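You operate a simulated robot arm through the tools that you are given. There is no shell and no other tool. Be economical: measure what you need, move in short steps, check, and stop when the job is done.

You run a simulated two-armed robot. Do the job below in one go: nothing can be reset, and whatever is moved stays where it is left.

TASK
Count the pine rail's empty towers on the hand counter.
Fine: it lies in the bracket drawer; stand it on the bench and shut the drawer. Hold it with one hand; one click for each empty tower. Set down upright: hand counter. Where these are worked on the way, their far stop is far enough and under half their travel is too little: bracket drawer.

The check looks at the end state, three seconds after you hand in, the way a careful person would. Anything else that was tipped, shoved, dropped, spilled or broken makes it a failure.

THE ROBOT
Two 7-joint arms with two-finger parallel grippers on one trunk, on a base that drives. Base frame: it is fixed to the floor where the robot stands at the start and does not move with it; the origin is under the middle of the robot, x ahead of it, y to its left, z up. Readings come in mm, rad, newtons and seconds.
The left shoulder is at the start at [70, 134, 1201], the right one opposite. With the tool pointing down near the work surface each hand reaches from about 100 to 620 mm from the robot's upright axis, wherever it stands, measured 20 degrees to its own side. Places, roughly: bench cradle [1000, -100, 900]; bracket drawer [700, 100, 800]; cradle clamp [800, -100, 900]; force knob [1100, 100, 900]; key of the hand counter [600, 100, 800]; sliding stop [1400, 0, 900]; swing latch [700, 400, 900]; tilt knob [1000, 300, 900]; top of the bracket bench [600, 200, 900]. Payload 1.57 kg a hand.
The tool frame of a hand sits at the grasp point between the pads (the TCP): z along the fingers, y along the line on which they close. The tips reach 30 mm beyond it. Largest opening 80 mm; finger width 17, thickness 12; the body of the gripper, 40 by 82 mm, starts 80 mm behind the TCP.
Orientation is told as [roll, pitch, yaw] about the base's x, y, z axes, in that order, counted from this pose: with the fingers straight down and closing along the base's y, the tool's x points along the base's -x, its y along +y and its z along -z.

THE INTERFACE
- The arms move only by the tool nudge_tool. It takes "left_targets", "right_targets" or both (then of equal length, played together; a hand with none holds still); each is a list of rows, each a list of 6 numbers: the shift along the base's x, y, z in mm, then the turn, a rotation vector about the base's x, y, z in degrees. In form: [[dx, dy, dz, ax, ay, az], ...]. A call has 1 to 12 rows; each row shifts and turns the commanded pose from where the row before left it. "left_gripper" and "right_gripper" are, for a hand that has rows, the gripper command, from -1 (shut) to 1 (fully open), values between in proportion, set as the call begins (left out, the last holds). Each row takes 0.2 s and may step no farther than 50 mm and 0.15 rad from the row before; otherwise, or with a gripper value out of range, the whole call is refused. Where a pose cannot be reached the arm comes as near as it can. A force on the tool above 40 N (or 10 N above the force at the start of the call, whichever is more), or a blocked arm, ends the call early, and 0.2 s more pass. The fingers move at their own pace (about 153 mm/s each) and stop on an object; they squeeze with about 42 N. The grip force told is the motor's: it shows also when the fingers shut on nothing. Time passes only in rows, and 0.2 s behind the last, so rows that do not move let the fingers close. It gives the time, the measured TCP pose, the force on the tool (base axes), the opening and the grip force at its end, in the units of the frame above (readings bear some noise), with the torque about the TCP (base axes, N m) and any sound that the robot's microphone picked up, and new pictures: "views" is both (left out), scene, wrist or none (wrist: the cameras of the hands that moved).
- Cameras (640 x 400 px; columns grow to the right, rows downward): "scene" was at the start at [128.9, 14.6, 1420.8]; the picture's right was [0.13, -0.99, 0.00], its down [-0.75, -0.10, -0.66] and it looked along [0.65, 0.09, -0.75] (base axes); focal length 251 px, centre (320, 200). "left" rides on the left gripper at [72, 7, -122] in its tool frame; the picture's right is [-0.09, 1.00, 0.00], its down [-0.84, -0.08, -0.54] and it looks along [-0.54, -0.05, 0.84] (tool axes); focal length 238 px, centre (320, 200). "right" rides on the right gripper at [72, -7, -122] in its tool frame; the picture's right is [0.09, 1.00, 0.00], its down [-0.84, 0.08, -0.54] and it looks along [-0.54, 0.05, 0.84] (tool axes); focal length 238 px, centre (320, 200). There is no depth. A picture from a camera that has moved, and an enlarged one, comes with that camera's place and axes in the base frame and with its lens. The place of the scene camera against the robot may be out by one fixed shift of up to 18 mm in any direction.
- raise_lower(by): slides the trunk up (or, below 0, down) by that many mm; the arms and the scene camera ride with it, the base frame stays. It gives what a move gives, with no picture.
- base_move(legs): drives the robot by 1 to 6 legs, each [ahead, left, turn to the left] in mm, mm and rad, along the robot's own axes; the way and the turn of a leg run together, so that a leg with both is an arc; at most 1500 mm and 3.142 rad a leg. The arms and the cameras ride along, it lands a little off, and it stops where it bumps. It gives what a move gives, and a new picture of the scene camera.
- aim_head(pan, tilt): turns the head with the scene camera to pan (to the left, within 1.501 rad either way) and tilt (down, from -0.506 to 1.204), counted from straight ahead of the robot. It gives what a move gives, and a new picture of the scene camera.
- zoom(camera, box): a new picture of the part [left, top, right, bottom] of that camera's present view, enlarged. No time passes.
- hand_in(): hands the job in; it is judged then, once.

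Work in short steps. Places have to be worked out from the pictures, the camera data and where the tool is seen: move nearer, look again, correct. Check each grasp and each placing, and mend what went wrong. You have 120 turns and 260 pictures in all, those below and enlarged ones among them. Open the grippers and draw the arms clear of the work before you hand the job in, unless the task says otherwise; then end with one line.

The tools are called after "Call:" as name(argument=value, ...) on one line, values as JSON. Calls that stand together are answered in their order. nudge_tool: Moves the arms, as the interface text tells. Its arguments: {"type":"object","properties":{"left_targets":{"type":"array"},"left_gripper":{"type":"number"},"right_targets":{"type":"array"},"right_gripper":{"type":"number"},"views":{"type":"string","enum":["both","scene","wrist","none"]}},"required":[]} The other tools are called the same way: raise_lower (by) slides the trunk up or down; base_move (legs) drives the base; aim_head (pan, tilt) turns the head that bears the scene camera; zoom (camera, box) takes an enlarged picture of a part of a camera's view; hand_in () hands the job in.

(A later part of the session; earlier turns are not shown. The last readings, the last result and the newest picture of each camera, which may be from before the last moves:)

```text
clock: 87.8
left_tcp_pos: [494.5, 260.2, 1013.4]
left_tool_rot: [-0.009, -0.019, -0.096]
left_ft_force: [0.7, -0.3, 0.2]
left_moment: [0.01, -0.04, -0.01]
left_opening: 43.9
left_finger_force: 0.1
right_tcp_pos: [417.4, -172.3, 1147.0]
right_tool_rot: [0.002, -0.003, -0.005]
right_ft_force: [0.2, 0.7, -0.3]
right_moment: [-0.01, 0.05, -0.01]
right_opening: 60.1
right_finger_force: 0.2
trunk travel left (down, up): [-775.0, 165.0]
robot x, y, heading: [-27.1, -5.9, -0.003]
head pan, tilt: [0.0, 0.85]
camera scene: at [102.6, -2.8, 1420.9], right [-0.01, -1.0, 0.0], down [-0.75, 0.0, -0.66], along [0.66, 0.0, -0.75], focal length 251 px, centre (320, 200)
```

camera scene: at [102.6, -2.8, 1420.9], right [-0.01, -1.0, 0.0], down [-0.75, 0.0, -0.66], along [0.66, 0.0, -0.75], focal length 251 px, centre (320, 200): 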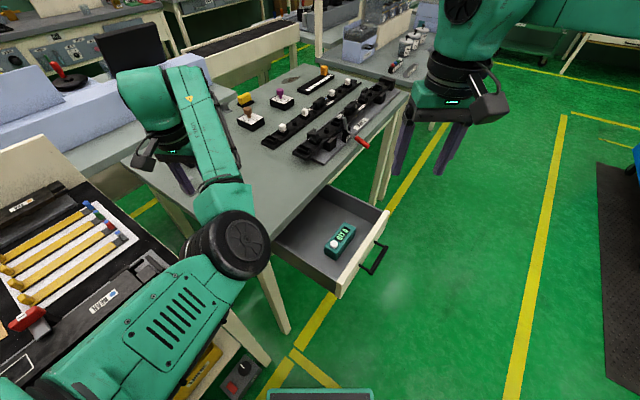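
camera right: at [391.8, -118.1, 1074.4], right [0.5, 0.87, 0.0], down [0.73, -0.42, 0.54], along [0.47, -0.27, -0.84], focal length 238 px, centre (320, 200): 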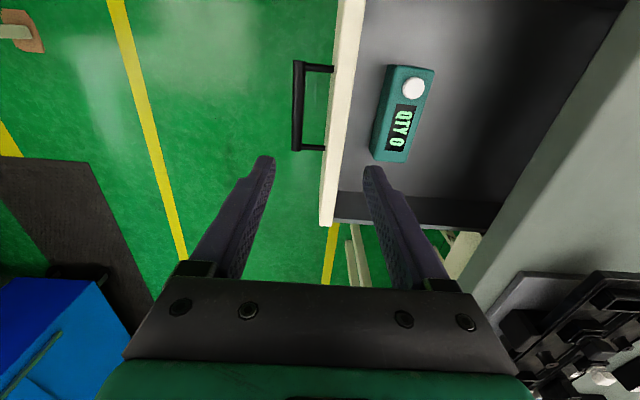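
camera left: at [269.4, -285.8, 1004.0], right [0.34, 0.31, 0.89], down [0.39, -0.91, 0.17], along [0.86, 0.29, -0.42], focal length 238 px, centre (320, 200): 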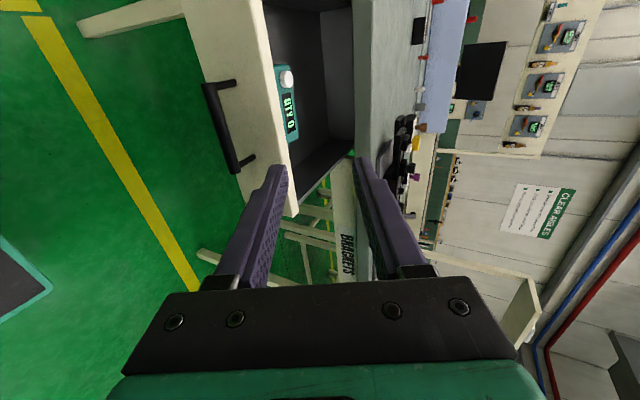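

The right arm is natural again. Now forward and down over the counter in natural yaw, then turn -35°.

Call:
nudge_tool(right_targets=[[14.5, 10.6, -25, 0, 0, 0], [14.5, 10.6, -25, 0, 0, 0], [14.5, 10.6, -25, 0, 0, 0], [14.5, 10.6, -25, 0, 0, 0], [14.5, 10.6, -25, 0, 0, 0], [14.5, 10.6, -25, 0, 0, 0], [14.5, 10.6, -25, 0, 0, 0], [14.5, 10.6, -25, 0, 0, 0]], views="none")

Call:
nudge_tool(right_targets=[[0, 0, 0, 0, 0, -7], [0, 0, 0, 0, 0, -7], [0, 0, 0, 0, 0, -7], [0, 0, 0, 0, 0, -7], [0, 0, 0, 0, 0, -7]], views="both")

```text
clock: 89.6
left_tcp_pos: [494.7, 259.4, 1013.8]
left_tool_rot: [-0.007, -0.019, -0.096]
left_ft_force: [-0.4, 0.4, 0.8]
left_moment: [0.02, -0.01, 0.01]
left_opening: 43.7
left_finger_force: 0.0
right_tcp_pos: [460.1, -150.9, 971.6]
right_tool_rot: [0.001, -0.001, -0.005]
right_ft_force: [0.1, -0.5, -0.1]
right_moment: [0.04, 0.0, 0.01]
right_opening: 60.0
right_finger_force: 0.1
right hand out of reach, approached as far as the arm can: row 4, 5, 6, 7, 8
trunk travel left (down, up): [-775.0, 165.0]
robot x, y, heading: [-28.6, -9.0, -0.008]
head pan, tilt: [0.0, 0.85]
```

```text
clock: 90.8
left_tcp_pos: [495.5, 260.0, 1014.6]
left_tool_rot: [-0.008, -0.019, -0.093]
left_ft_force: [-1.6, -0.2, 0.9]
left_moment: [-0.01, -0.03, -0.02]
left_opening: 43.6
left_finger_force: 0.1
right_tcp_pos: [461.2, -150.6, 972.9]
right_tool_rot: [0.004, -0.002, -0.62]
right_ft_force: [0.0, -0.2, -0.8]
right_moment: [0.03, 0.05, 0.0]
right_opening: 60.0
right_finger_force: 0.1
trunk travel left (down, up): [-775.0, 165.0]
robot x, y, heading: [-27.1, -8.4, -0.007]
head pan, tilt: [0.0, 0.85]
camera scene: at [103.1, -3.1, 1420.9], right [-0.01, -1.0, 0.0], down [-0.75, 0.0, -0.66], along [0.66, 0.0, -0.75], focal length 251 px, centre (320, 200)
camera right: at [397.7, -114.6, 1092.2], right [0.5, 0.86, 0.0], down [0.72, -0.42, 0.54], along [0.47, -0.27, -0.84], focal length 238 px, centre (320, 200)
```

scene: 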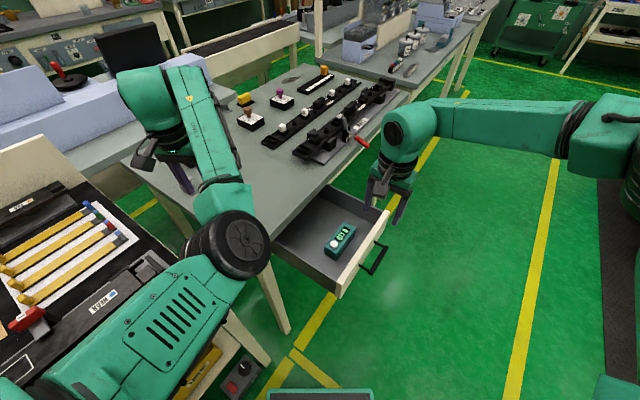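
right: 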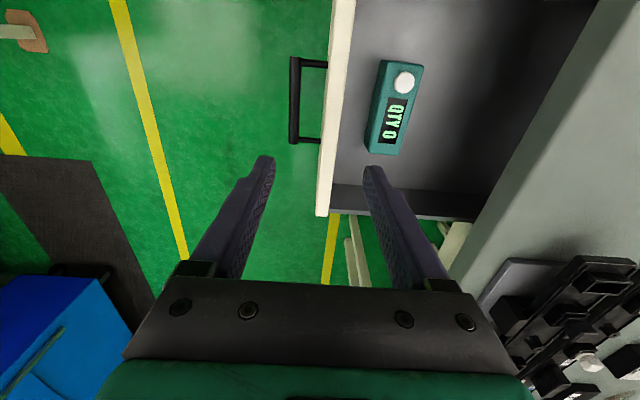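

The vertical-tool reach is limited here, while the tilted pose reached well before. I lean the right tool 32° about the drawer's fore-aft axis (fingers pointing left-down), which keeps the closing direction, and move on toward the counter.

Call:
nudge_tool(right_targets=[[0, 0, 0, 4.6, 6.55, 0], [0, 0, 0, 4.6, 6.55, 0], [0, 0, 0, 4.6, 6.55, 0], [0, 0, 0, 4.6, 6.55, 0], [12, 10, 0, 0, 0, 0], [12, 10, 0, 0, 0, 0], [12, 10, 0, 0, 0, 0], [12, 10, 0, 0, 0, 0], [12, 12, 0, 0, 0, 0], [12, 12, 0, 0, 0, 0]], views="both")

```text
clock: 93.0
left_tcp_pos: [496.3, 260.2, 1014.8]
left_tool_rot: [-0.009, -0.018, -0.095]
left_ft_force: [-0.2, 0.0, -0.9]
left_moment: [-0.02, -0.02, -0.01]
left_opening: 43.9
left_finger_force: 0.0
right_tcp_pos: [412.4, -154.3, 1003.1]
right_tool_rot: [-0.001, 0.556, -0.616]
right_ft_force: [0.4, -0.1, -0.2]
right_moment: [0.0, -0.03, 0.04]
right_opening: 60.0
right_finger_force: 0.0
right hand out of reach, approached as far as the arm can: row 1, 2, 3, 4, 5, 6, 7, 8, 9, 10
trunk travel left (down, up): [-775.0, 165.0]
robot x, y, heading: [-27.2, -10.1, -0.001]
head pan, tilt: [0.0, 0.85]
camera scene: at [103.0, -3.0, 1420.9], right [-0.01, -1.0, 0.0], down [-0.75, 0.0, -0.66], along [0.66, 0.0, -0.75], focal length 251 px, centre (320, 200)
camera right: at [412.2, -161.7, 1144.3], right [0.51, 0.86, 0.05], down [0.86, -0.51, 0.02], along [0.04, 0.03, -1.0], focal length 238 px, centre (320, 200)
```

scene: 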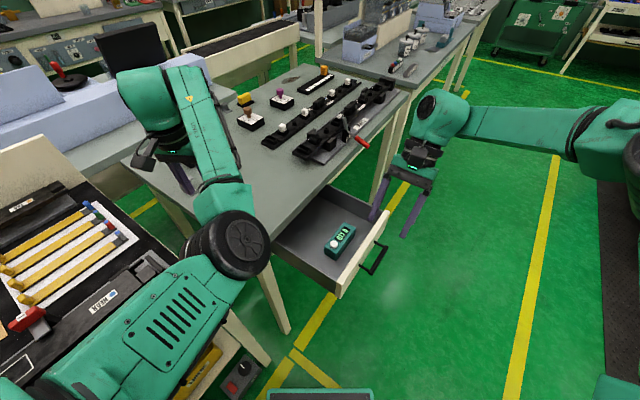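
right: 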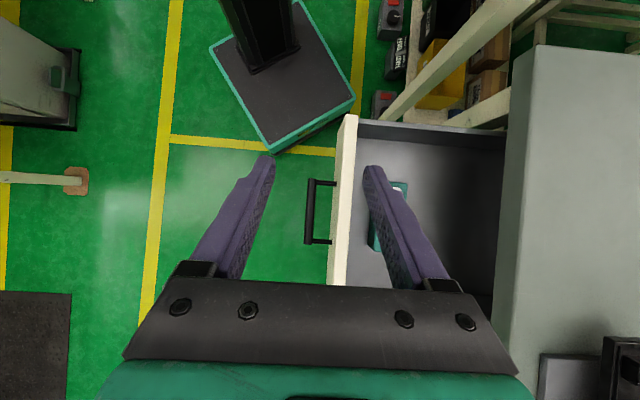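

Tilting sideways makes it worse. The left arm, in its present elbow branch, reaches far with a vertical tool, so the left will take the counter and the right (tilted forward) will push and press. I restore the right hand and drive right about 210 mm.

Call:
nudge_tool(right_targets=[[0, 0, 25, -4.6, -6.55, 0], [0, 0, 25, -4.6, -6.55, 0], [0, 0, 25, -4.6, -6.55, 0], [0, 0, 25, -4.6, -6.55, 0], [-17, -9, 10, 0, 0, 7], [-17, -9, 10, 0, 0, 7], [-17, -9, 10, 0, 0, 7], [-17, -9, 10, 0, 0, 7], [-17, -9, 10, 0, 0, 7]], right_gripper=-1, views="none")

Call:
base_move(legs=[[0, -210, 0]])

```text
clock: 95.0
left_tcp_pos: [495.0, 260.0, 1014.7]
left_tool_rot: [-0.007, -0.02, -0.094]
left_ft_force: [0.1, 0.5, -0.3]
left_moment: [0.0, -0.04, -0.02]
left_opening: 43.9
left_finger_force: 0.1
right_tcp_pos: [327.3, -200.1, 1154.9]
right_tool_rot: [0.002, -0.001, -0.003]
right_ft_force: [-0.2, -0.2, -0.1]
right_moment: [0.03, 0.01, -0.01]
right_opening: 0.3
right_finger_force: 21.8
trunk travel left (down, up): [-775.0, 165.0]
robot x, y, heading: [-28.8, -9.8, -0.006]
head pan, tilt: [0.0, 0.85]
```

```text
clock: 96.6
left_tcp_pos: [496.2, 48.4, 1012.4]
left_tool_rot: [-0.011, -0.018, -0.1]
left_ft_force: [-0.4, 0.7, 0.4]
left_moment: [0.0, 0.01, 0.03]
left_opening: 44.0
left_finger_force: 0.0
right_tcp_pos: [324.8, -408.2, 1153.9]
right_tool_rot: [0.0, -0.001, -0.009]
right_ft_force: [-1.0, -0.1, -0.5]
right_moment: [-0.01, 0.02, -0.01]
right_opening: 0.0
right_finger_force: 21.2
trunk travel left (down, up): [-775.0, 165.0]
robot x, y, heading: [-30.1, -216.6, -0.011]
head pan, tilt: [0.0, 0.85]
camera scene: at [101.3, -211.3, 1420.9], right [-0.01, -1.0, 0.0], down [-0.75, 0.01, -0.66], along [0.66, -0.01, -0.75], focal length 251 px, centre (320, 200)
```

scene: 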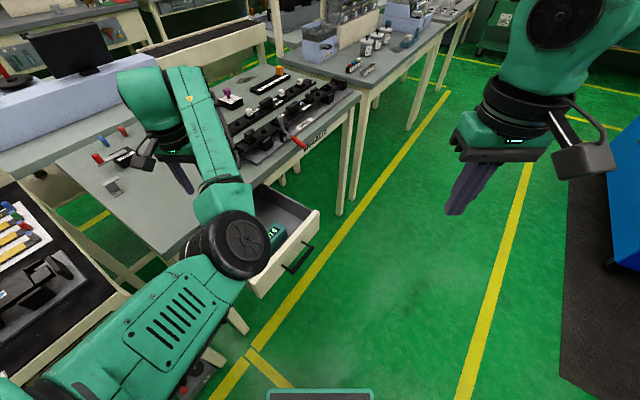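

Now the left hand: open to 60, move over the counter with yaw to -0.61, partly down.

Call:
nudge_tool(left_targets=[[6, -22, -10, 0.6, 1.0, -5], [6, -22, -15, 0, 0, -5], [6, -22, -15, 0, 0, -5], [6, -22, -20, 0, 0, -5], [6, -22, -20, 0, 0, -5], [7, -25, -20, 0, 0, -4.4], [0, 0, 0, 0, 0, 0]], left_gripper=0.5, views="both")

```text
clock: 98.2
left_tcp_pos: [533.1, -89.0, 914.6]
left_tool_rot: [-0.002, -0.001, -0.612]
left_ft_force: [0.5, 0.6, 0.1]
left_moment: [0.0, -0.02, 0.01]
left_opening: 60.2
left_finger_force: 0.2
right_tcp_pos: [324.8, -410.7, 1152.9]
right_tool_rot: [0.0, -0.003, -0.008]
right_ft_force: [-0.8, 0.2, 0.2]
right_moment: [-0.01, 0.0, -0.04]
right_opening: 0.1
right_finger_force: 21.1
trunk travel left (down, up): [-775.0, 165.0]
robot x, y, heading: [-28.7, -217.1, -0.012]
head pan, tilt: [0.0, 0.85]
camera scene: at [101.1, -213.1, 1420.9], right [-0.01, -1.0, 0.0], down [-0.75, 0.01, -0.66], along [0.66, -0.01, -0.75], focal length 251 px, centre (320, 200)
camera left: at [477.4, -42.8, 1036.5], right [0.65, 0.76, 0.0], down [0.64, -0.54, 0.54], along [0.41, -0.35, -0.84], focal length 238 px, centre (320, 200)
```

scene: 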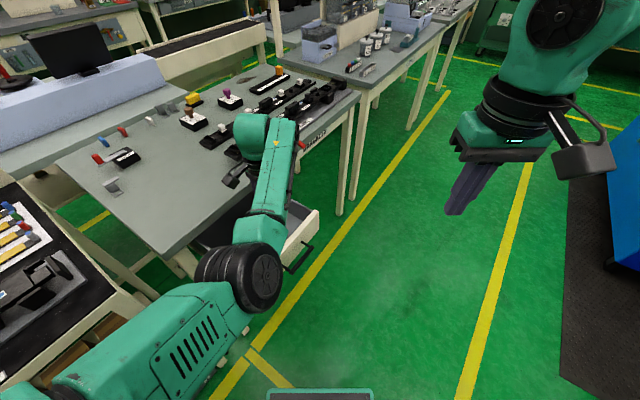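
left: 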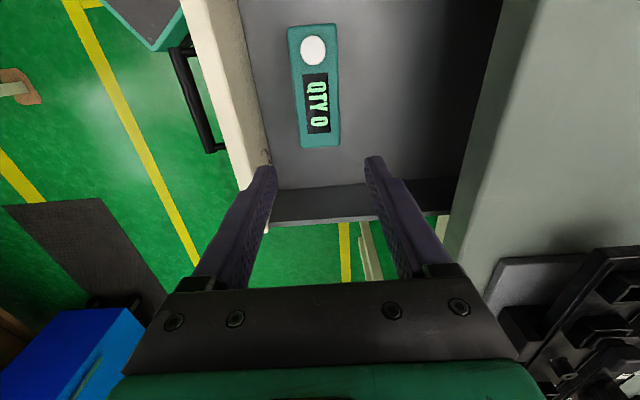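

Exactly reached. The counter lies between the fingers in the fore-aft sense; I descend 65 mm and check clearance to the drawer front.

Call:
nudge_tool(left_targets=[[0, 0, -22, 0, 0, 0], [0, 0, -22, 0, 0, 0], [0, 0, -21, 0, 0, 0], [0, 0, 0, 0, 0, 0]], views="wrist")

```text
clock: 99.2
left_tcp_pos: [531.6, -87.6, 849.0]
left_tool_rot: [-0.001, 0.0, -0.613]
left_ft_force: [-0.5, 1.0, -0.2]
left_moment: [-0.01, -0.02, 0.0]
left_opening: 60.2
left_finger_force: 0.0
right_tcp_pos: [325.1, -410.7, 1154.0]
right_tool_rot: [0.002, -0.001, -0.007]
right_ft_force: [0.0, 1.0, 0.7]
right_moment: [0.02, -0.01, -0.01]
right_opening: 0.0
right_finger_force: 21.1
trunk travel left (down, up): [-775.0, 165.0]
robot x, y, heading: [-27.0, -217.2, -0.01]
head pan, tilt: [0.0, 0.85]
camera left: at [476.7, -40.8, 970.9], right [0.65, 0.76, 0.0], down [0.64, -0.54, 0.54], along [0.41, -0.35, -0.84], focal length 238 px, centre (320, 200)
```

left: 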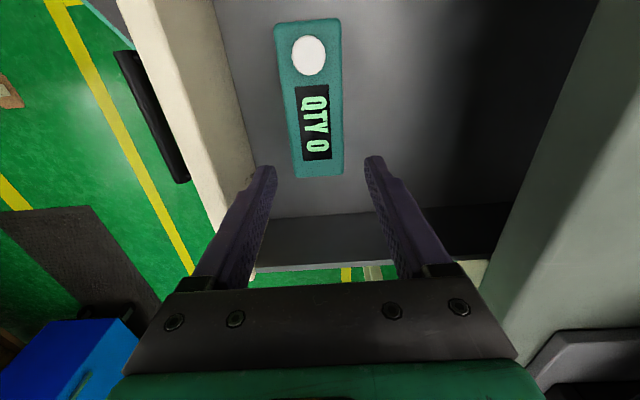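

Clear on both sides. Down another 64 mm to z 785.

Call:
nudge_tool(left_targets=[[0, 0, -22, 0, 0, 0], [0, 0, -22, 0, 0, 0], [0, 0, -20, 0, 0, 0], [0, 0, 0, 0, 0, 0]], views="wrist")

```text
clock: 100.2
left_tcp_pos: [533.7, -87.9, 783.9]
left_tool_rot: [0.001, -0.001, -0.61]
left_ft_force: [-0.1, -0.1, 0.7]
left_moment: [-0.02, 0.01, 0.0]
left_opening: 60.1
left_finger_force: 0.0
right_tcp_pos: [325.4, -410.6, 1154.2]
right_tool_rot: [0.002, -0.002, -0.008]
right_ft_force: [-0.7, 0.1, 0.2]
right_moment: [-0.01, 0.03, 0.01]
right_opening: 0.0
right_finger_force: 21.4
trunk travel left (down, up): [-775.0, 165.0]
robot x, y, heading: [-25.4, -216.0, -0.007]
head pan, tilt: [0.0, 0.85]
camera left: at [477.1, -41.4, 906.5], right [0.65, 0.76, 0.0], down [0.64, -0.54, 0.54], along [0.41, -0.35, -0.84], focal length 238 px, centre (320, 200)
```

left: 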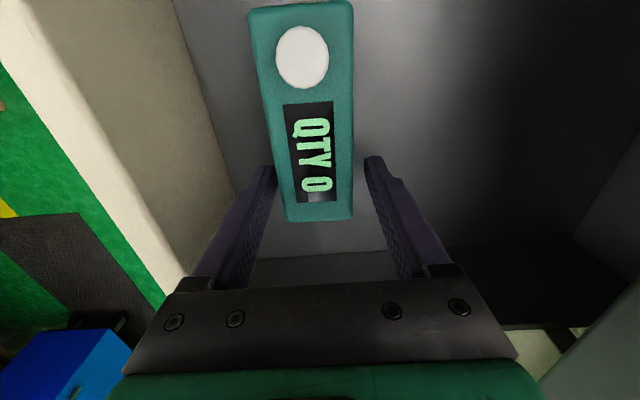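

Counter top is at about z 785 with tips 30 mm below. I close the grip.

Call:
nudge_tool(left_targets=[[0, 0, 0, 0, 0, 0], [0, 0, 0, 0, 0, 0], [0, 0, 0, 0, 0, 0]], left_gripper=-1, views="wrist")

```text
clock: 101.0
left_tcp_pos: [532.5, -87.5, 784.2]
left_tool_rot: [0.0, 0.0, -0.613]
left_ft_force: [0.2, 0.1, 1.4]
left_moment: [-0.02, 0.02, 0.01]
left_opening: 43.4
left_finger_force: 42.0
right_tcp_pos: [324.4, -411.8, 1154.8]
right_tool_rot: [0.002, -0.001, -0.009]
right_ft_force: [-0.5, 1.2, -0.1]
right_moment: [-0.01, -0.02, 0.02]
right_opening: 0.0
right_finger_force: 21.1
trunk travel left (down, up): [-775.0, 165.0]
robot x, y, heading: [-29.5, -216.1, -0.014]
head pan, tilt: [0.0, 0.85]
camera left: at [477.2, -41.4, 906.6], right [0.65, 0.76, 0.0], down [0.64, -0.54, 0.54], along [0.41, -0.35, -0.84], focal length 238 px, centre (320, 200)
```

left: 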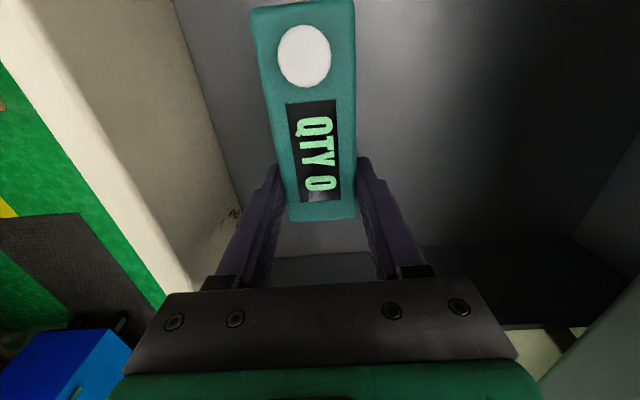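

Held (opening 43.4). I lift it straight up to z about 965.

Call:
nudge_tool(left_targets=[[0, 0, 20, 0, 0, 0], [0, 0, 26, 0, 0, 0], [0, 0, 26, 0, 0, 0], [0, 0, 26, 0, 0, 0], [0, 0, 26, 0, 0, 0], [0, 0, 26, 0, 0, 0], [0, 0, 26, 0, 0, 0], [0, 0, 0, 0, 0, 0]], views="both")

```text
clock: 102.8
left_tcp_pos: [533.6, -86.5, 960.5]
left_tool_rot: [0.001, 0.001, -0.613]
left_ft_force: [-0.2, 0.8, -1.5]
left_moment: [-0.06, -0.04, 0.02]
left_opening: 43.1
left_finger_force: 42.0
right_tcp_pos: [324.7, -411.1, 1153.2]
right_tool_rot: [0.001, 0.0, -0.009]
right_ft_force: [0.2, -0.6, 0.6]
right_moment: [0.01, 0.0, 0.0]
right_opening: 0.0
right_finger_force: 21.2
trunk travel left (down, up): [-775.0, 165.0]
robot x, y, heading: [-26.2, -218.7, -0.007]
head pan, tilt: [0.0, 0.85]
camera scene: at [101.7, -213.4, 1420.9], right [-0.01, -1.0, 0.0], down [-0.75, 0.01, -0.66], along [0.66, -0.01, -0.75], focal length 251 px, centre (320, 200)
camera left: at [477.7, -41.2, 1082.7], right [0.65, 0.76, 0.0], down [0.64, -0.54, 0.54], along [0.41, -0.35, -0.84], focal length 238 px, centre (320, 200)
```

scene: 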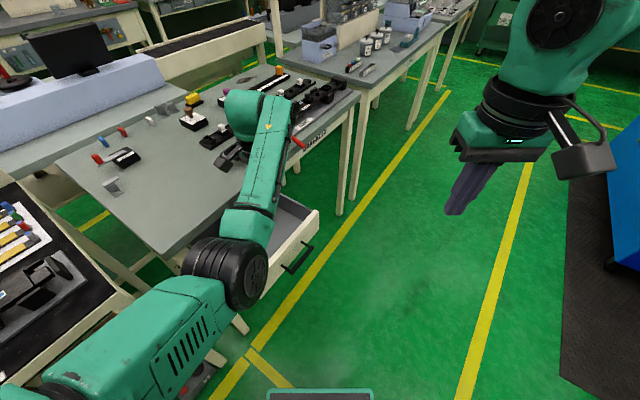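
left: 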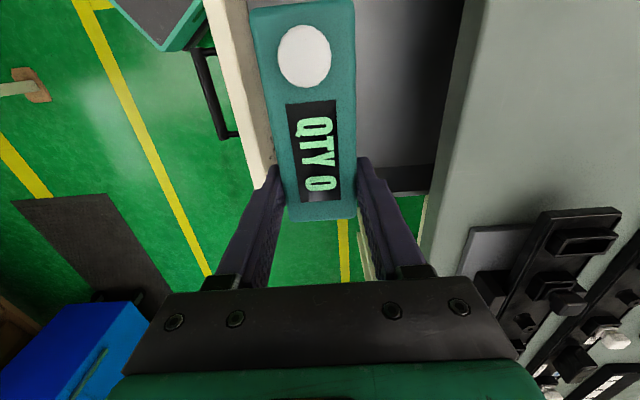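

Held well. I raise the trunk 150 mm, then drive (72, 181) so that the counter is over the free near-left area of the bench.

Call:
raise_lower(by=150)

Call:
base_move(legs=[[70, 183, 0.007]])

Call:
zoom(camera="left", box=[0, 0, 640, 400])

```text
clock: 104.6
left_tcp_pos: [533.6, -88.0, 1110.6]
left_tool_rot: [0.0, 0.0, -0.614]
left_ft_force: [-0.1, 0.1, -0.3]
left_moment: [-0.05, -0.01, 0.0]
left_opening: 43.2
left_finger_force: 42.3
right_tcp_pos: [325.1, -411.5, 1303.5]
right_tool_rot: [0.002, -0.002, -0.009]
right_ft_force: [-0.1, -0.3, -1.1]
right_moment: [-0.02, -0.02, 0.03]
right_opening: 0.0
right_finger_force: 21.4
trunk travel left (down, up): [-925.0, 15.0]
robot x, y, heading: [-24.5, -219.1, -0.005]
head pan, tilt: [0.0, 0.85]
```

```text
clock: 106.1
left_tcp_pos: [600.2, 94.6, 1110.9]
left_tool_rot: [0.002, 0.0, -0.607]
left_ft_force: [-0.6, 0.1, -1.7]
left_moment: [0.0, -0.03, -0.02]
left_opening: 43.3
left_finger_force: 42.1
right_tcp_pos: [395.3, -231.4, 1303.0]
right_tool_rot: [0.005, -0.004, -0.002]
right_ft_force: [1.2, -1.2, 0.1]
right_moment: [0.02, -0.03, -0.02]
right_opening: 0.3
right_finger_force: 21.7
trunk travel left (down, up): [-925.0, 15.0]
robot x, y, heading: [41.1, -35.3, -0.002]
head pan, tilt: [0.0, 0.85]
camera scene: at [169.6, -36.3, 1571.0], right [0.0, -1.0, 0.0], down [-0.75, 0.01, -0.66], along [0.66, 0.0, -0.75], focal length 251 px, centre (320, 200)
```

scene: 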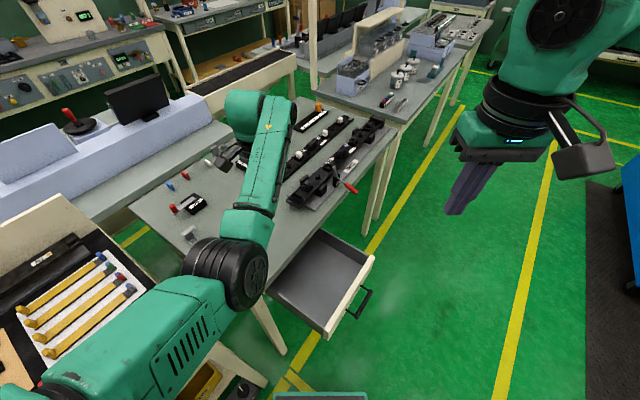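

```text
1.00 times, centred on (320, 200) of left (not enlarged: the box is as wide or as high as the picture)
camera zoom: at [544.8, 139.6, 1233.7], right [0.64, 0.77, 0.0], down [0.64, -0.54, 0.54], along [0.42, -0.35, -0.84], focal length 238 px, centre (320, 200)
```

zoom: 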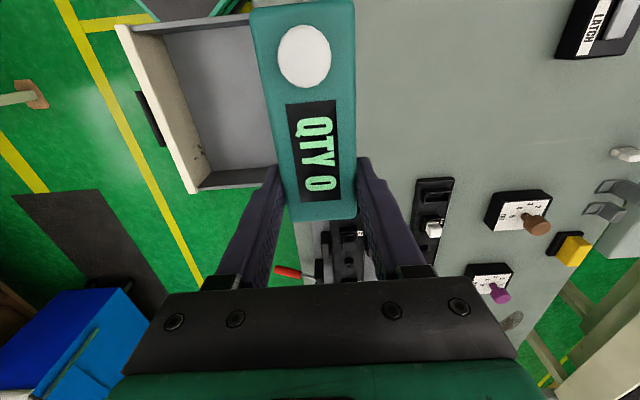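

Above free bench at fwd 422, right 437. I descend to about z 955 and look.

Call:
nudge_tool(left_targets=[[0, 0, -26, 0, 0, 0], [0, 0, -26, 0, 0, 0], [0, 0, -26, 0, 0, 0], [0, 0, -26, 0, 0, 0], [0, 0, -26, 0, 0, 0], [0, 0, -25, 0, 0, 0], [0, 0, 0, 0, 0, 0]], views="both")

```text
clock: 107.7
left_tcp_pos: [601.3, 98.4, 954.8]
left_tool_rot: [0.0, 0.0, -0.605]
left_ft_force: [-0.2, 0.0, -2.1]
left_moment: [-0.05, -0.03, -0.04]
left_opening: 43.1
left_finger_force: 42.3
right_tcp_pos: [395.9, -226.6, 1303.2]
right_tool_rot: [0.002, -0.001, -0.001]
right_ft_force: [0.9, -0.5, 0.5]
right_moment: [-0.01, -0.01, -0.03]
right_opening: 0.0
right_finger_force: 21.7
trunk travel left (down, up): [-925.0, 15.0]
robot x, y, heading: [41.2, -36.9, -0.001]
head pan, tilt: [0.0, 0.85]
camera scene: at [171.5, -30.9, 1570.9], right [0.0, -1.0, 0.0], down [-0.75, 0.0, -0.66], along [0.66, 0.0, -0.75], focal length 251 px, centre (320, 200)
camera left: at [546.1, 144.0, 1077.1], right [0.64, 0.77, 0.0], down [0.64, -0.54, 0.54], along [0.42, -0.35, -0.84], focal length 238 px, centre (320, 200)
```

scene: 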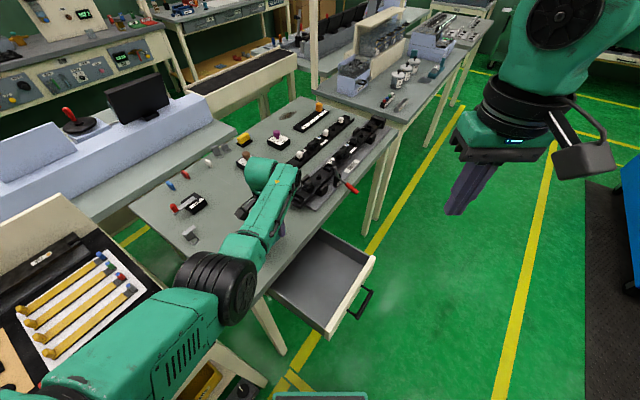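
left: 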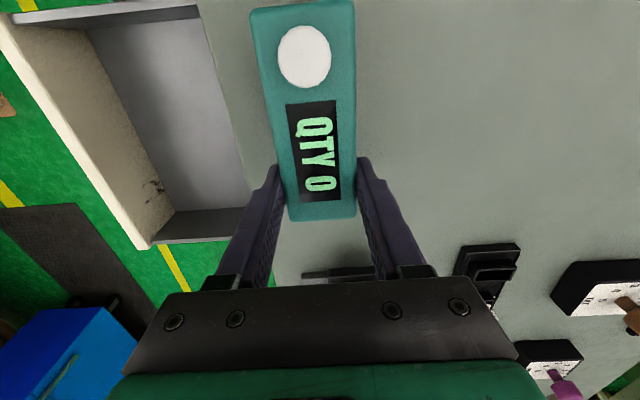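

No contact yet. I go on down in small steps, letting the force tell of contact.

Call:
nudge_tool(left_targets=[[0, 0, -5, 0, 0, 0], [0, 0, -5, 0, 0, 0], [0, 0, -5, 0, 0, 0], [0, 0, 0, 0, 0, 0]], views="none")

Call:
nudge_tool(left_targets=[[0, 0, -4, 0, 0, 0], [0, 0, -4, 0, 0, 0], [0, 0, 0, 0, 0, 0]], views="wrist")

```text
clock: 108.7
left_tcp_pos: [602.1, 97.9, 940.0]
left_tool_rot: [-0.002, 0.0, -0.604]
left_ft_force: [1.0, 0.2, -0.8]
left_moment: [-0.05, -0.05, -0.01]
left_opening: 43.4
left_finger_force: 41.7
right_tcp_pos: [395.7, -227.0, 1303.4]
right_tool_rot: [0.002, -0.001, -0.003]
right_ft_force: [1.3, -0.5, -0.2]
right_moment: [0.0, 0.0, -0.01]
right_opening: 0.0
right_finger_force: 21.6
trunk travel left (down, up): [-925.0, 15.0]
robot x, y, heading: [43.6, -35.1, -0.003]
head pan, tilt: [0.0, 0.85]
```

```text
clock: 109.5
left_tcp_pos: [601.8, 97.9, 932.5]
left_tool_rot: [0.001, 0.001, -0.604]
left_ft_force: [0.2, 0.5, -1.9]
left_moment: [-0.04, -0.03, 0.0]
left_opening: 43.1
left_finger_force: 42.6
right_tcp_pos: [397.0, -227.4, 1303.9]
right_tool_rot: [0.003, -0.001, -0.001]
right_ft_force: [0.1, -0.7, 0.0]
right_moment: [-0.01, 0.02, 0.02]
right_opening: 0.1
right_finger_force: 21.1
trunk travel left (down, up): [-925.0, 15.0]
robot x, y, heading: [43.0, -34.0, -0.004]
head pan, tilt: [0.0, 0.85]
camera left: at [545.9, 143.4, 1054.2], right [0.64, 0.77, 0.0], down [0.64, -0.54, 0.54], along [0.42, -0.35, -0.84], focal length 238 px, centre (320, 200)
```

left: 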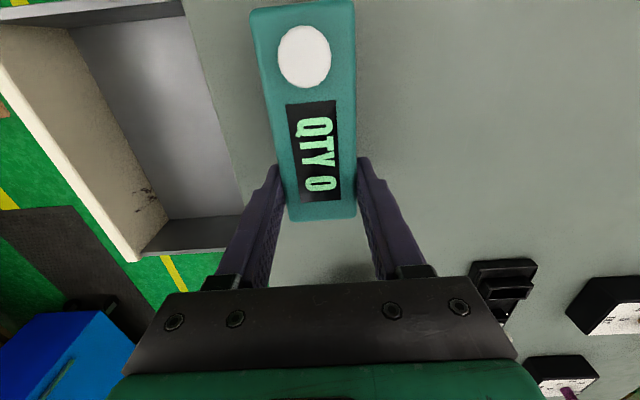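

Call:
nudge_tool(left_targets=[[0, 0, -4, 0, 0, 0], [0, 0, -4, 0, 0, 0], [0, 0, -4, 0, 0, 0], [0, 0, 0, 0, 0, 0]], views="none")

Call:
nudge_tool(left_targets=[[0, 0, -4, 0, 0, 0], [0, 0, -4, 0, 0, 0], [0, 0, -4, 0, 0, 0], [0, 0, 0, 0, 0, 0]], views="none")

```text
clock: 110.5
left_tcp_pos: [601.3, 96.8, 922.6]
left_tool_rot: [0.002, -0.002, -0.606]
left_ft_force: [0.6, 0.3, 7.9]
left_moment: [0.33, 0.69, -0.06]
left_opening: 42.9
left_finger_force: 42.0
right_tcp_pos: [395.2, -226.9, 1304.1]
right_tool_rot: [0.002, -0.002, -0.001]
right_ft_force: [0.2, 0.6, 0.3]
right_moment: [0.01, -0.02, 0.01]
right_opening: 0.0
right_finger_force: 21.2
trunk travel left (down, up): [-925.0, 15.0]
robot x, y, heading: [42.5, -37.9, -0.002]
head pan, tilt: [0.0, 0.85]
```

```text
clock: 111.3
left_tcp_pos: [603.5, 97.4, 920.5]
left_tool_rot: [0.014, -0.017, -0.609]
left_ft_force: [-10.2, -0.9, 28.6]
left_moment: [-0.5, 0.83, -0.17]
left_opening: 43.3
left_finger_force: 41.9
right_tcp_pos: [390.7, -227.5, 1306.0]
right_tool_rot: [0.002, -0.006, -0.001]
right_ft_force: [-0.2, -0.1, -0.4]
right_moment: [-0.03, 0.03, 0.0]
right_opening: 0.0
right_finger_force: 20.8
trunk travel left (down, up): [-925.0, 15.0]
robot x, y, heading: [42.7, -34.6, -0.002]
head pan, tilt: [0.0, 0.85]
stopped in row 3 (left hand): the force on the tool passed its limit at 48 N (the readings are from after the stop); the commanded pose is now the measured one
```

Contact: bench is met at TCP z ≈ 922. The button lies on the camera side of the hand, so for the right hand to reach it I want the counter turned ccw. I lift 22 mm and rotate the hand +48°, staying over free bench.

Call:
nudge_tool(left_targets=[[0, 0, 11, 0, 0, 0], [0, 0, 11, 0, 0, 0], [0, 0, 0, 0, 0, 8], [0, 0, 0, 0, 0, 8], [0, 0, 0, 0, 0, 8], [0, 0, 0, 0, 0, 8], [0, 0, 0, 0, 0, 8], [0, 0, 0, 0, 0, 8], [0, 0, 0, 0, 0, 0]], views="both")

```text
clock: 113.3
left_tcp_pos: [606.9, 98.7, 938.5]
left_tool_rot: [0.008, -0.011, 0.231]
left_ft_force: [0.6, -0.4, -1.8]
left_moment: [0.0, -0.02, 0.0]
left_opening: 43.3
left_finger_force: 42.2
right_tcp_pos: [395.4, -227.1, 1303.9]
right_tool_rot: [0.002, -0.003, -0.001]
right_ft_force: [-0.1, 0.3, -0.1]
right_moment: [0.0, 0.05, -0.01]
right_opening: 0.0
right_finger_force: 21.2
trunk travel left (down, up): [-925.0, 15.0]
robot x, y, heading: [43.1, -36.0, -0.007]
head pan, tilt: [0.0, 0.85]
camera scene: at [171.1, -31.2, 1570.9], right [0.0, -1.0, 0.0], down [-0.75, 0.0, -0.66], along [0.66, 0.0, -0.75], focal length 251 px, centre (320, 200)
camera left: at [534.1, 86.0, 1059.8], right [-0.14, 0.99, 0.01], down [0.83, 0.11, 0.55], along [0.54, 0.09, -0.83], focal length 238 px, centre (320, 200)
```

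scene: 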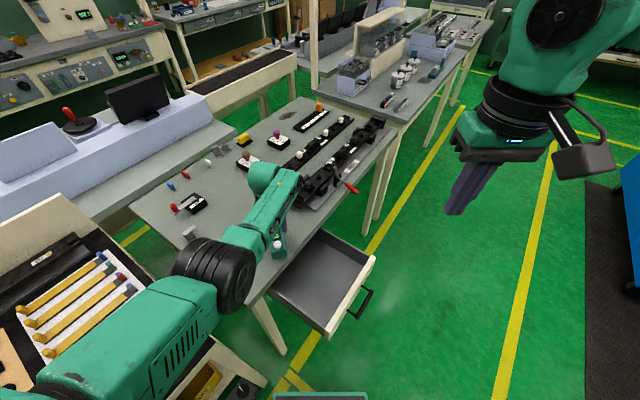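
left: 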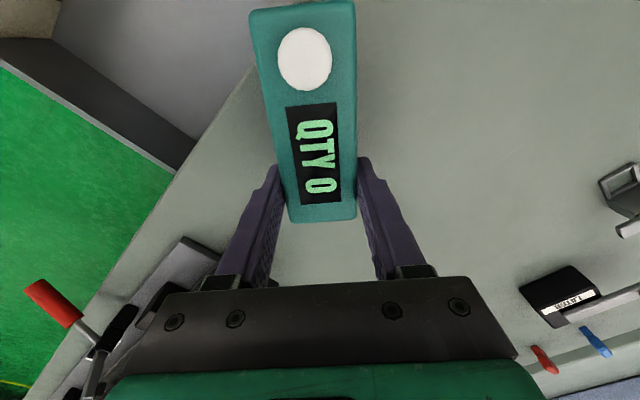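

Works. I set it down here (button end about 15–20 mm inside the bench edge, shifted 10 mm inward) and will come back for the clicks after shutting the drawer.

Call:
nudge_tool(left_targets=[[3, 4, 0, -0.4, 0.6, 0], [3, 4, 0, 0, 0, 0], [0, 0, -5, 0, 0, 0], [0, 0, -5, 0, 0, 0], [0, 0, -4, 0, 0, 0], [0, 0, 0, 0, 0, 0]], views="none")

Call:
nudge_tool(left_targets=[[0, 0, -2, 0, 0, 0], [0, 0, -1, 0, 0, 0], [0, 0, 0, 0, 0, 0]], views="none")

```text
clock: 114.7
left_tcp_pos: [612.5, 107.0, 924.5]
left_tool_rot: [0.006, 0.001, 0.231]
left_ft_force: [0.7, 0.2, -1.1]
left_moment: [0.02, -0.01, 0.02]
left_opening: 43.2
left_finger_force: 42.2
right_tcp_pos: [396.5, -228.2, 1304.0]
right_tool_rot: [0.002, -0.001, -0.002]
right_ft_force: [-0.4, 0.2, -0.2]
right_moment: [-0.03, 0.01, 0.0]
right_opening: 0.2
right_finger_force: 21.5
trunk travel left (down, up): [-925.0, 15.0]
robot x, y, heading: [43.0, -32.8, -0.001]
head pan, tilt: [0.0, 0.85]
```

```text
clock: 115.5
left_tcp_pos: [612.7, 106.8, 922.5]
left_tool_rot: [0.006, -0.002, 0.23]
left_ft_force: [-0.1, -0.1, -0.6]
left_moment: [-0.02, -0.03, 0.01]
left_opening: 43.2
left_finger_force: 41.9
right_tcp_pos: [396.5, -227.8, 1303.9]
right_tool_rot: [0.003, -0.002, -0.004]
right_ft_force: [-0.4, 0.2, -1.2]
right_moment: [0.01, 0.0, -0.03]
right_opening: 0.0
right_finger_force: 21.6
trunk travel left (down, up): [-925.0, 15.0]
robot x, y, heading: [45.8, -34.9, 0.0]
head pan, tilt: [0.0, 0.85]
```

Call:
nudge_tool(left_targets=[[0, 0, -1.5, 0, 0, 0], [0, 0, -1.5, 0, 0, 0], [0, 0, 0, 0, 0, 0]], views="none")

```text
clock: 116.3
left_tcp_pos: [610.7, 106.4, 921.4]
left_tool_rot: [0.007, -0.004, 0.23]
left_ft_force: [5.4, 0.0, 11.1]
left_moment: [0.11, -0.57, -0.06]
left_opening: 43.2
left_finger_force: 41.5
right_tcp_pos: [395.2, -227.6, 1304.6]
right_tool_rot: [0.001, -0.001, -0.001]
right_ft_force: [0.1, -0.1, 0.5]
right_moment: [-0.03, 0.01, 0.03]
right_opening: 0.0
right_finger_force: 21.4
trunk travel left (down, up): [-925.0, 15.0]
robot x, y, heading: [42.0, -35.4, -0.005]
head pan, tilt: [0.0, 0.85]
```

It stands on the bench (11 N). I open and rise.

Call:
nudge_tool(left_targets=[[0, 0, 0, 0, 0, 0], [0, 0, 0, 0, 0, 0], [0, 0, 20, 0, 0, 0], [0, 0, 30, 0, 0, 0], [0, 0, 40, 0, 0, 0], [0, 0, 40, 0, 0, 0], [0, 0, 40, 0, 0, 0]], left_gripper=0.6, views="both")

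```text
clock: 117.9
left_tcp_pos: [613.0, 104.8, 948.5]
left_tool_rot: [0.007, -0.001, 0.231]
left_ft_force: [0.1, -0.4, 1.1]
left_moment: [0.0, 0.01, 0.02]
left_opening: 63.8
left_finger_force: 0.1
left hand out of reach, approached as far as the arm can: row 4, 5, 6, 7
right_tcp_pos: [396.5, -228.3, 1303.7]
right_tool_rot: [0.002, -0.002, -0.002]
right_ft_force: [0.1, -0.1, -0.1]
right_moment: [-0.01, 0.02, -0.02]
right_opening: 0.2
right_finger_force: 21.5
trunk travel left (down, up): [-925.0, 15.0]
robot x, y, heading: [40.6, -34.2, 0.002]
head pan, tilt: [0.0, 0.85]
camera scene: at [171.1, -31.8, 1570.9], right [0.0, -1.0, 0.0], down [-0.75, 0.0, -0.66], along [0.66, 0.0, -0.75], focal length 251 px, centre (320, 200)
camera left: at [541.5, 94.4, 1071.3], right [-0.14, 0.99, 0.01], down [0.83, 0.11, 0.54], along [0.53, 0.08, -0.84], focal length 238 px, centre (320, 200)
```

scene: 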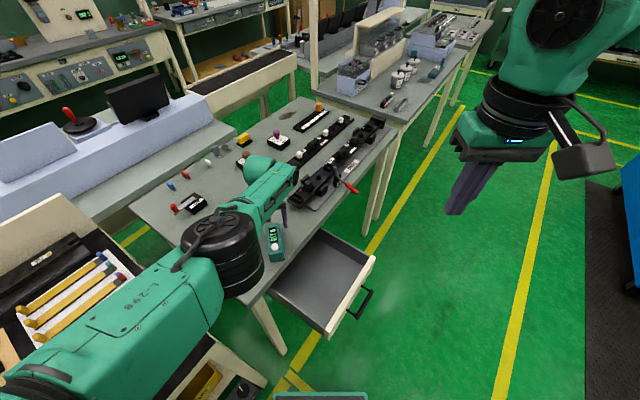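
left: 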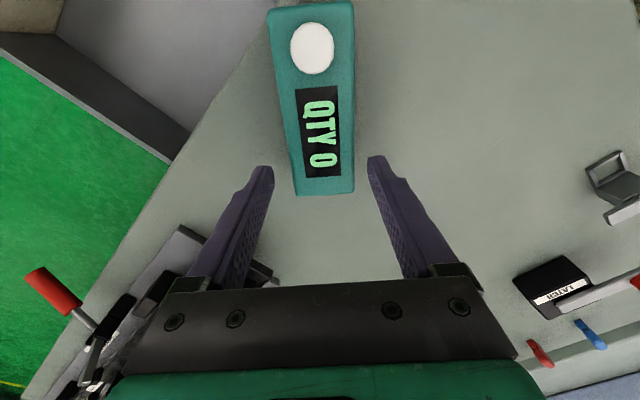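

Released and standing. The rise is reach-limited, so I first raise the trunk its last 15 mm, then pull the hand back and up along the counter's axis.

Call:
raise_lower(by=15)

Call:
nudge_tool(left_targets=[[0, 0, -45, 0, 0, 0], [0, 0, -45, 0, 0, 0], [-20, -5, 0, 0, 0, 0], [-20, -5, 5, 0, 0, 0], [-20, -5, 10, 0, 0, 0]], views="both")

```text
clock: 118.5
left_tcp_pos: [612.9, 105.6, 963.4]
left_tool_rot: [0.007, 0.001, 0.23]
left_ft_force: [-0.4, -0.6, 0.2]
left_moment: [0.03, -0.02, 0.03]
left_opening: 63.9
left_finger_force: 0.0
right_tcp_pos: [394.9, -226.8, 1318.9]
right_tool_rot: [0.001, -0.002, -0.001]
right_ft_force: [0.1, 0.1, -0.1]
right_moment: [-0.01, 0.01, 0.0]
right_opening: 0.1
right_finger_force: 21.8
trunk travel left (down, up): [-940.0, 0.0]
robot x, y, heading: [41.1, -38.6, -0.006]
head pan, tilt: [0.0, 0.85]
```

```text
clock: 119.1
left_tcp_pos: [594.3, 103.3, 911.3]
left_tool_rot: [0.004, -0.027, 0.226]
left_ft_force: [0.1, 0.0, -0.7]
left_moment: [0.03, -0.02, -0.01]
left_opening: 64.2
left_finger_force: 0.1
left hand out of reach, approached as far as the arm can: row 1, 2, 3
right_tcp_pos: [389.1, -230.6, 1320.8]
right_tool_rot: [0.003, -0.006, -0.001]
right_ft_force: [-1.1, -1.3, 0.5]
right_moment: [0.03, 0.0, 0.01]
right_opening: 0.1
right_finger_force: 20.6
trunk travel left (down, up): [-940.0, 0.0]
robot x, y, heading: [40.6, -35.0, -0.008]
head pan, tilt: [0.0, 0.85]
stopped in row 3 (left hand): the force on the tool passed its limit at 117 N (the readings are from after the stop); the commanded pose is now the measured one
camera scene: at [162.3, -35.1, 1586.4], right [0.0, -1.0, 0.0], down [-0.75, 0.0, -0.66], along [0.66, 0.0, -0.75], focal length 251 px, centre (320, 200)
camera left: at [519.6, 92.3, 1030.9], right [-0.13, 0.99, 0.01], down [0.82, 0.11, 0.56], along [0.56, 0.08, -0.83], focal length 238 px, centre (320, 200)
```

scene: 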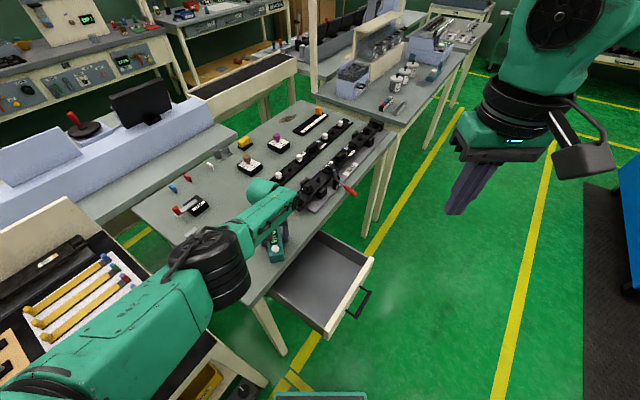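
left: 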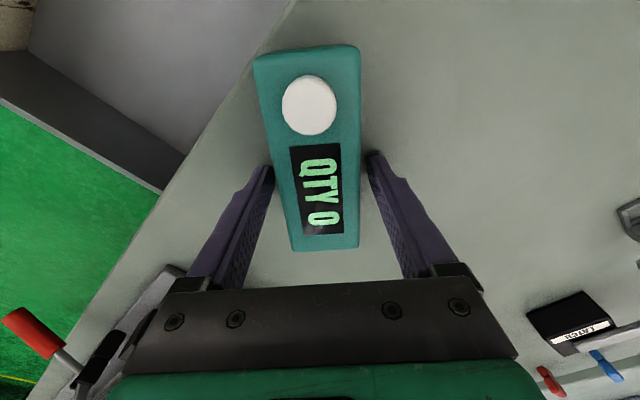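

The hand dipped and tapped the bench, but the counter stands unmoved and still shows QTY 0; the commanded pose is reset. Now I rise gently.

Call:
nudge_tool(left_targets=[[0, 0, 10, 0, 0, 0], [0, 0, 15, 0, 0, 0], [0, 0, 15, 0, 0, 0], [0, 0, 15, 0, 0, 0]], views="none")

```text
clock: 120.1
left_tcp_pos: [604.6, 90.6, 936.9]
left_tool_rot: [0.001, -0.018, 0.227]
left_ft_force: [0.3, 0.2, 0.2]
left_moment: [-0.02, 0.03, 0.0]
left_opening: 63.8
left_finger_force: 0.0
left hand out of reach, approached as far as the arm can: row 2, 4
right_tcp_pos: [397.2, -225.9, 1316.8]
right_tool_rot: [-0.001, 0.001, -0.001]
right_ft_force: [-0.3, -0.1, 0.3]
right_moment: [-0.04, 0.05, 0.04]
right_opening: 0.0
right_finger_force: 21.7
trunk travel left (down, up): [-940.0, 0.0]
robot x, y, heading: [40.1, -38.5, -0.0]
head pan, tilt: [0.0, 0.85]
```

Call:
zoom(camera="left", box=[0, 0, 640, 400])

```text
1.00 times, centred on (320, 200) of left (not enlarged: the box is as wide or as high as the picture)
camera zoom: at [531.2, 80.6, 1057.7], right [-0.13, 0.99, 0.0], down [0.82, 0.11, 0.56], along [0.55, 0.08, -0.83], focal length 238 px, centre (320, 200)
```

zoom: 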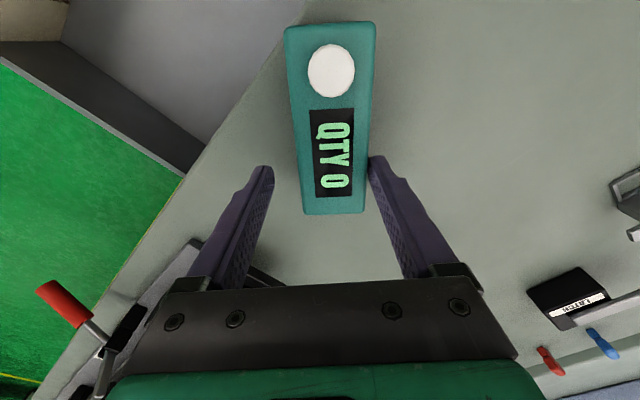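

The counter touches one finger. I open fully and slide the hand forward off the counter's end instead.

Call:
nudge_tool(left_targets=[[0, 0, -8, 0, 0, 0], [0, 6, 0, 0, 0, 0], [12, 3, 0, 0, 0, 0], [12, 3, 0, 0, 0, 0]], left_gripper=1, views="wrist")

```text
clock: 121.1
left_tcp_pos: [612.3, 104.3, 931.5]
left_tool_rot: [-0.002, -0.022, 0.229]
left_ft_force: [-0.1, 0.3, 0.2]
left_moment: [-0.02, -0.02, 0.0]
left_opening: 80.1
left_finger_force: 0.0
left hand out of reach, approached as far as the arm can: row 3, 4
right_tcp_pos: [396.7, -226.4, 1318.6]
right_tool_rot: [0.002, -0.003, -0.004]
right_ft_force: [0.4, -0.6, -0.3]
right_moment: [-0.03, 0.01, -0.03]
right_opening: 0.0
right_finger_force: 21.3
trunk travel left (down, up): [-940.0, 0.0]
robot x, y, heading: [39.0, -36.3, -0.002]
head pan, tilt: [0.0, 0.85]
camera left: at [537.6, 93.1, 1052.3], right [-0.14, 0.99, 0.0], down [0.82, 0.11, 0.56], along [0.55, 0.08, -0.83], focal length 238 px, centre (320, 200)
```

left: 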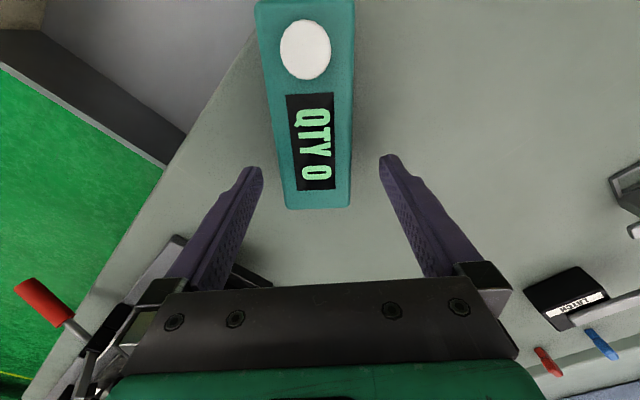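

Centred with room. Up 30 mm in small steps.

Call:
nudge_tool(left_targets=[[0, 0, 10, 0, 0, 0], [0, 0, 10, 0, 0, 0], [0, 0, 10, 0, 0, 0], [0, 0, 0, 0, 0, 0]], views="wrist")

```text
clock: 122.1
left_tcp_pos: [618.6, 90.3, 959.0]
left_tool_rot: [-0.017, -0.035, 0.199]
left_ft_force: [0.2, 0.7, 0.0]
left_moment: [0.01, 0.01, 0.03]
left_opening: 80.0
left_finger_force: 0.0
left hand out of reach, approached as far as the arm can: row 3
right_tcp_pos: [396.7, -229.0, 1319.0]
right_tool_rot: [0.001, 0.0, -0.002]
right_ft_force: [0.1, 0.8, 0.4]
right_moment: [0.01, -0.02, 0.0]
right_opening: 0.0
right_finger_force: 21.4
trunk travel left (down, up): [-940.0, 0.0]
robot x, y, heading: [41.4, -34.3, -0.001]
head pan, tilt: [0.0, 0.85]
camera left: at [541.5, 83.2, 1078.6], right [-0.1, 0.99, -0.01], down [0.81, 0.09, 0.57], along [0.57, 0.05, -0.82], focal length 238 px, centre (320, 200)
```

left: 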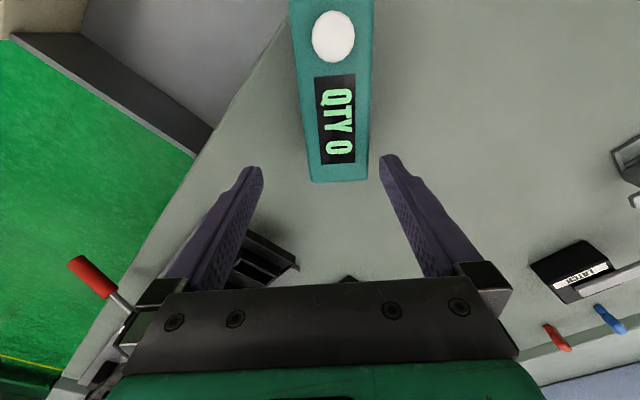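

Tips are now just above the counter. The rise limit came with the yaw turn, so I turn the hand back -48° while rising.

Call:
nudge_tool(left_targets=[[0, 0, 2, 0, 0, -8], [0, 0, 2, 0, 0, -8], [0, 0, 5, 0, 0, -8], [0, 0, 10, 0, 0, -8], [0, 0, 15, 0, 0, -8], [0, 0, 20, 0, 0, -4]], views="wrist")

```text
clock: 123.5
left_tcp_pos: [612.0, 103.8, 1016.3]
left_tool_rot: [0.002, -0.019, -0.544]
left_ft_force: [0.0, -0.4, -1.0]
left_moment: [-0.01, 0.0, -0.02]
left_opening: 79.8
left_finger_force: 0.1
right_tcp_pos: [396.0, -227.7, 1318.2]
right_tool_rot: [0.001, -0.003, -0.002]
right_ft_force: [0.4, -0.7, 0.5]
right_moment: [0.02, -0.01, 0.01]
right_opening: 0.1
right_finger_force: 21.3
trunk travel left (down, up): [-940.0, 0.0]
robot x, y, heading: [46.4, -35.4, -0.004]
head pan, tilt: [0.0, 0.85]
camera left: at [550.8, 147.0, 1136.9], right [0.59, 0.8, 0.0], down [0.67, -0.49, 0.56], along [0.45, -0.33, -0.83], focal length 238 px, centre (320, 200)
```

left: 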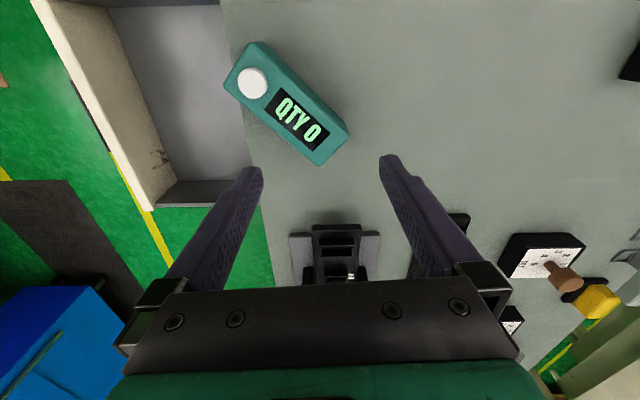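

The counter stands inside the bench edge, showing QTY 0. Now to shut the drawer: I close the left gripper and drive round to face the drawer, hands high.

Call:
nudge_tool(left_targets=[[0, 0, 15, 0, 0, 0], [0, 0, 15, 0, 0, 0], [0, 0, 0, 0, 0, 0]], left_gripper=-1, views="none")

Call:
base_move(legs=[[0, -706, 0], [120, 0, 0], [0, 0, 0.96]])

```text
clock: 124.3
left_tcp_pos: [611.9, 104.5, 1046.8]
left_tool_rot: [0.001, -0.021, -0.541]
left_ft_force: [0.2, 0.3, 0.1]
left_moment: [0.06, -0.04, 0.04]
left_opening: 0.1
left_finger_force: 20.9
right_tcp_pos: [396.6, -227.5, 1317.5]
right_tool_rot: [0.0, -0.002, -0.002]
right_ft_force: [-0.1, -0.2, -0.2]
right_moment: [0.03, -0.01, 0.01]
right_opening: 0.1
right_finger_force: 20.8
trunk travel left (down, up): [-940.0, 0.0]
robot x, y, heading: [40.8, -35.6, -0.005]
head pan, tilt: [0.0, 0.85]
```

```text
clock: 131.5
left_tcp_pos: [388.2, -213.2, 1046.4]
left_tool_rot: [0.001, -0.02, 0.396]
left_ft_force: [-0.1, 0.8, 0.3]
left_moment: [-0.03, -0.02, 0.05]
left_opening: 0.0
left_finger_force: 21.7
right_tcp_pos: [528.2, -582.7, 1318.5]
right_tool_rot: [0.001, -0.002, 0.933]
right_ft_force: [0.6, -0.3, 0.1]
right_moment: [0.01, -0.01, -0.02]
right_opening: 0.0
right_finger_force: 21.5
trunk travel left (down, up): [-940.0, 0.0]
robot x, y, heading: [161.4, -753.8, 0.937]
head pan, tilt: [0.0, 0.85]
camera scene: at [240.8, -646.3, 1585.9], right [0.8, -0.59, 0.0], down [-0.45, -0.6, -0.66], along [0.39, 0.53, -0.75], focal length 251 px, centre (320, 200)
```

scene: 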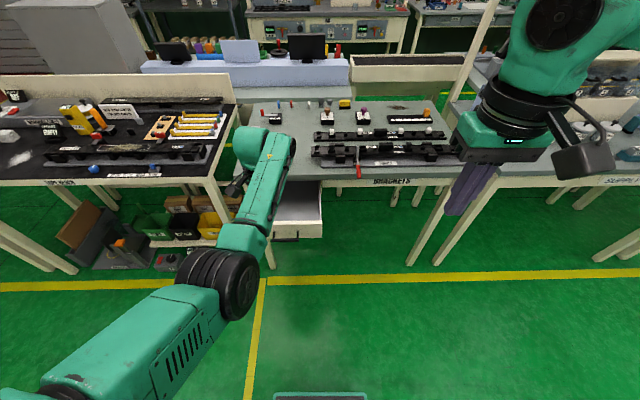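

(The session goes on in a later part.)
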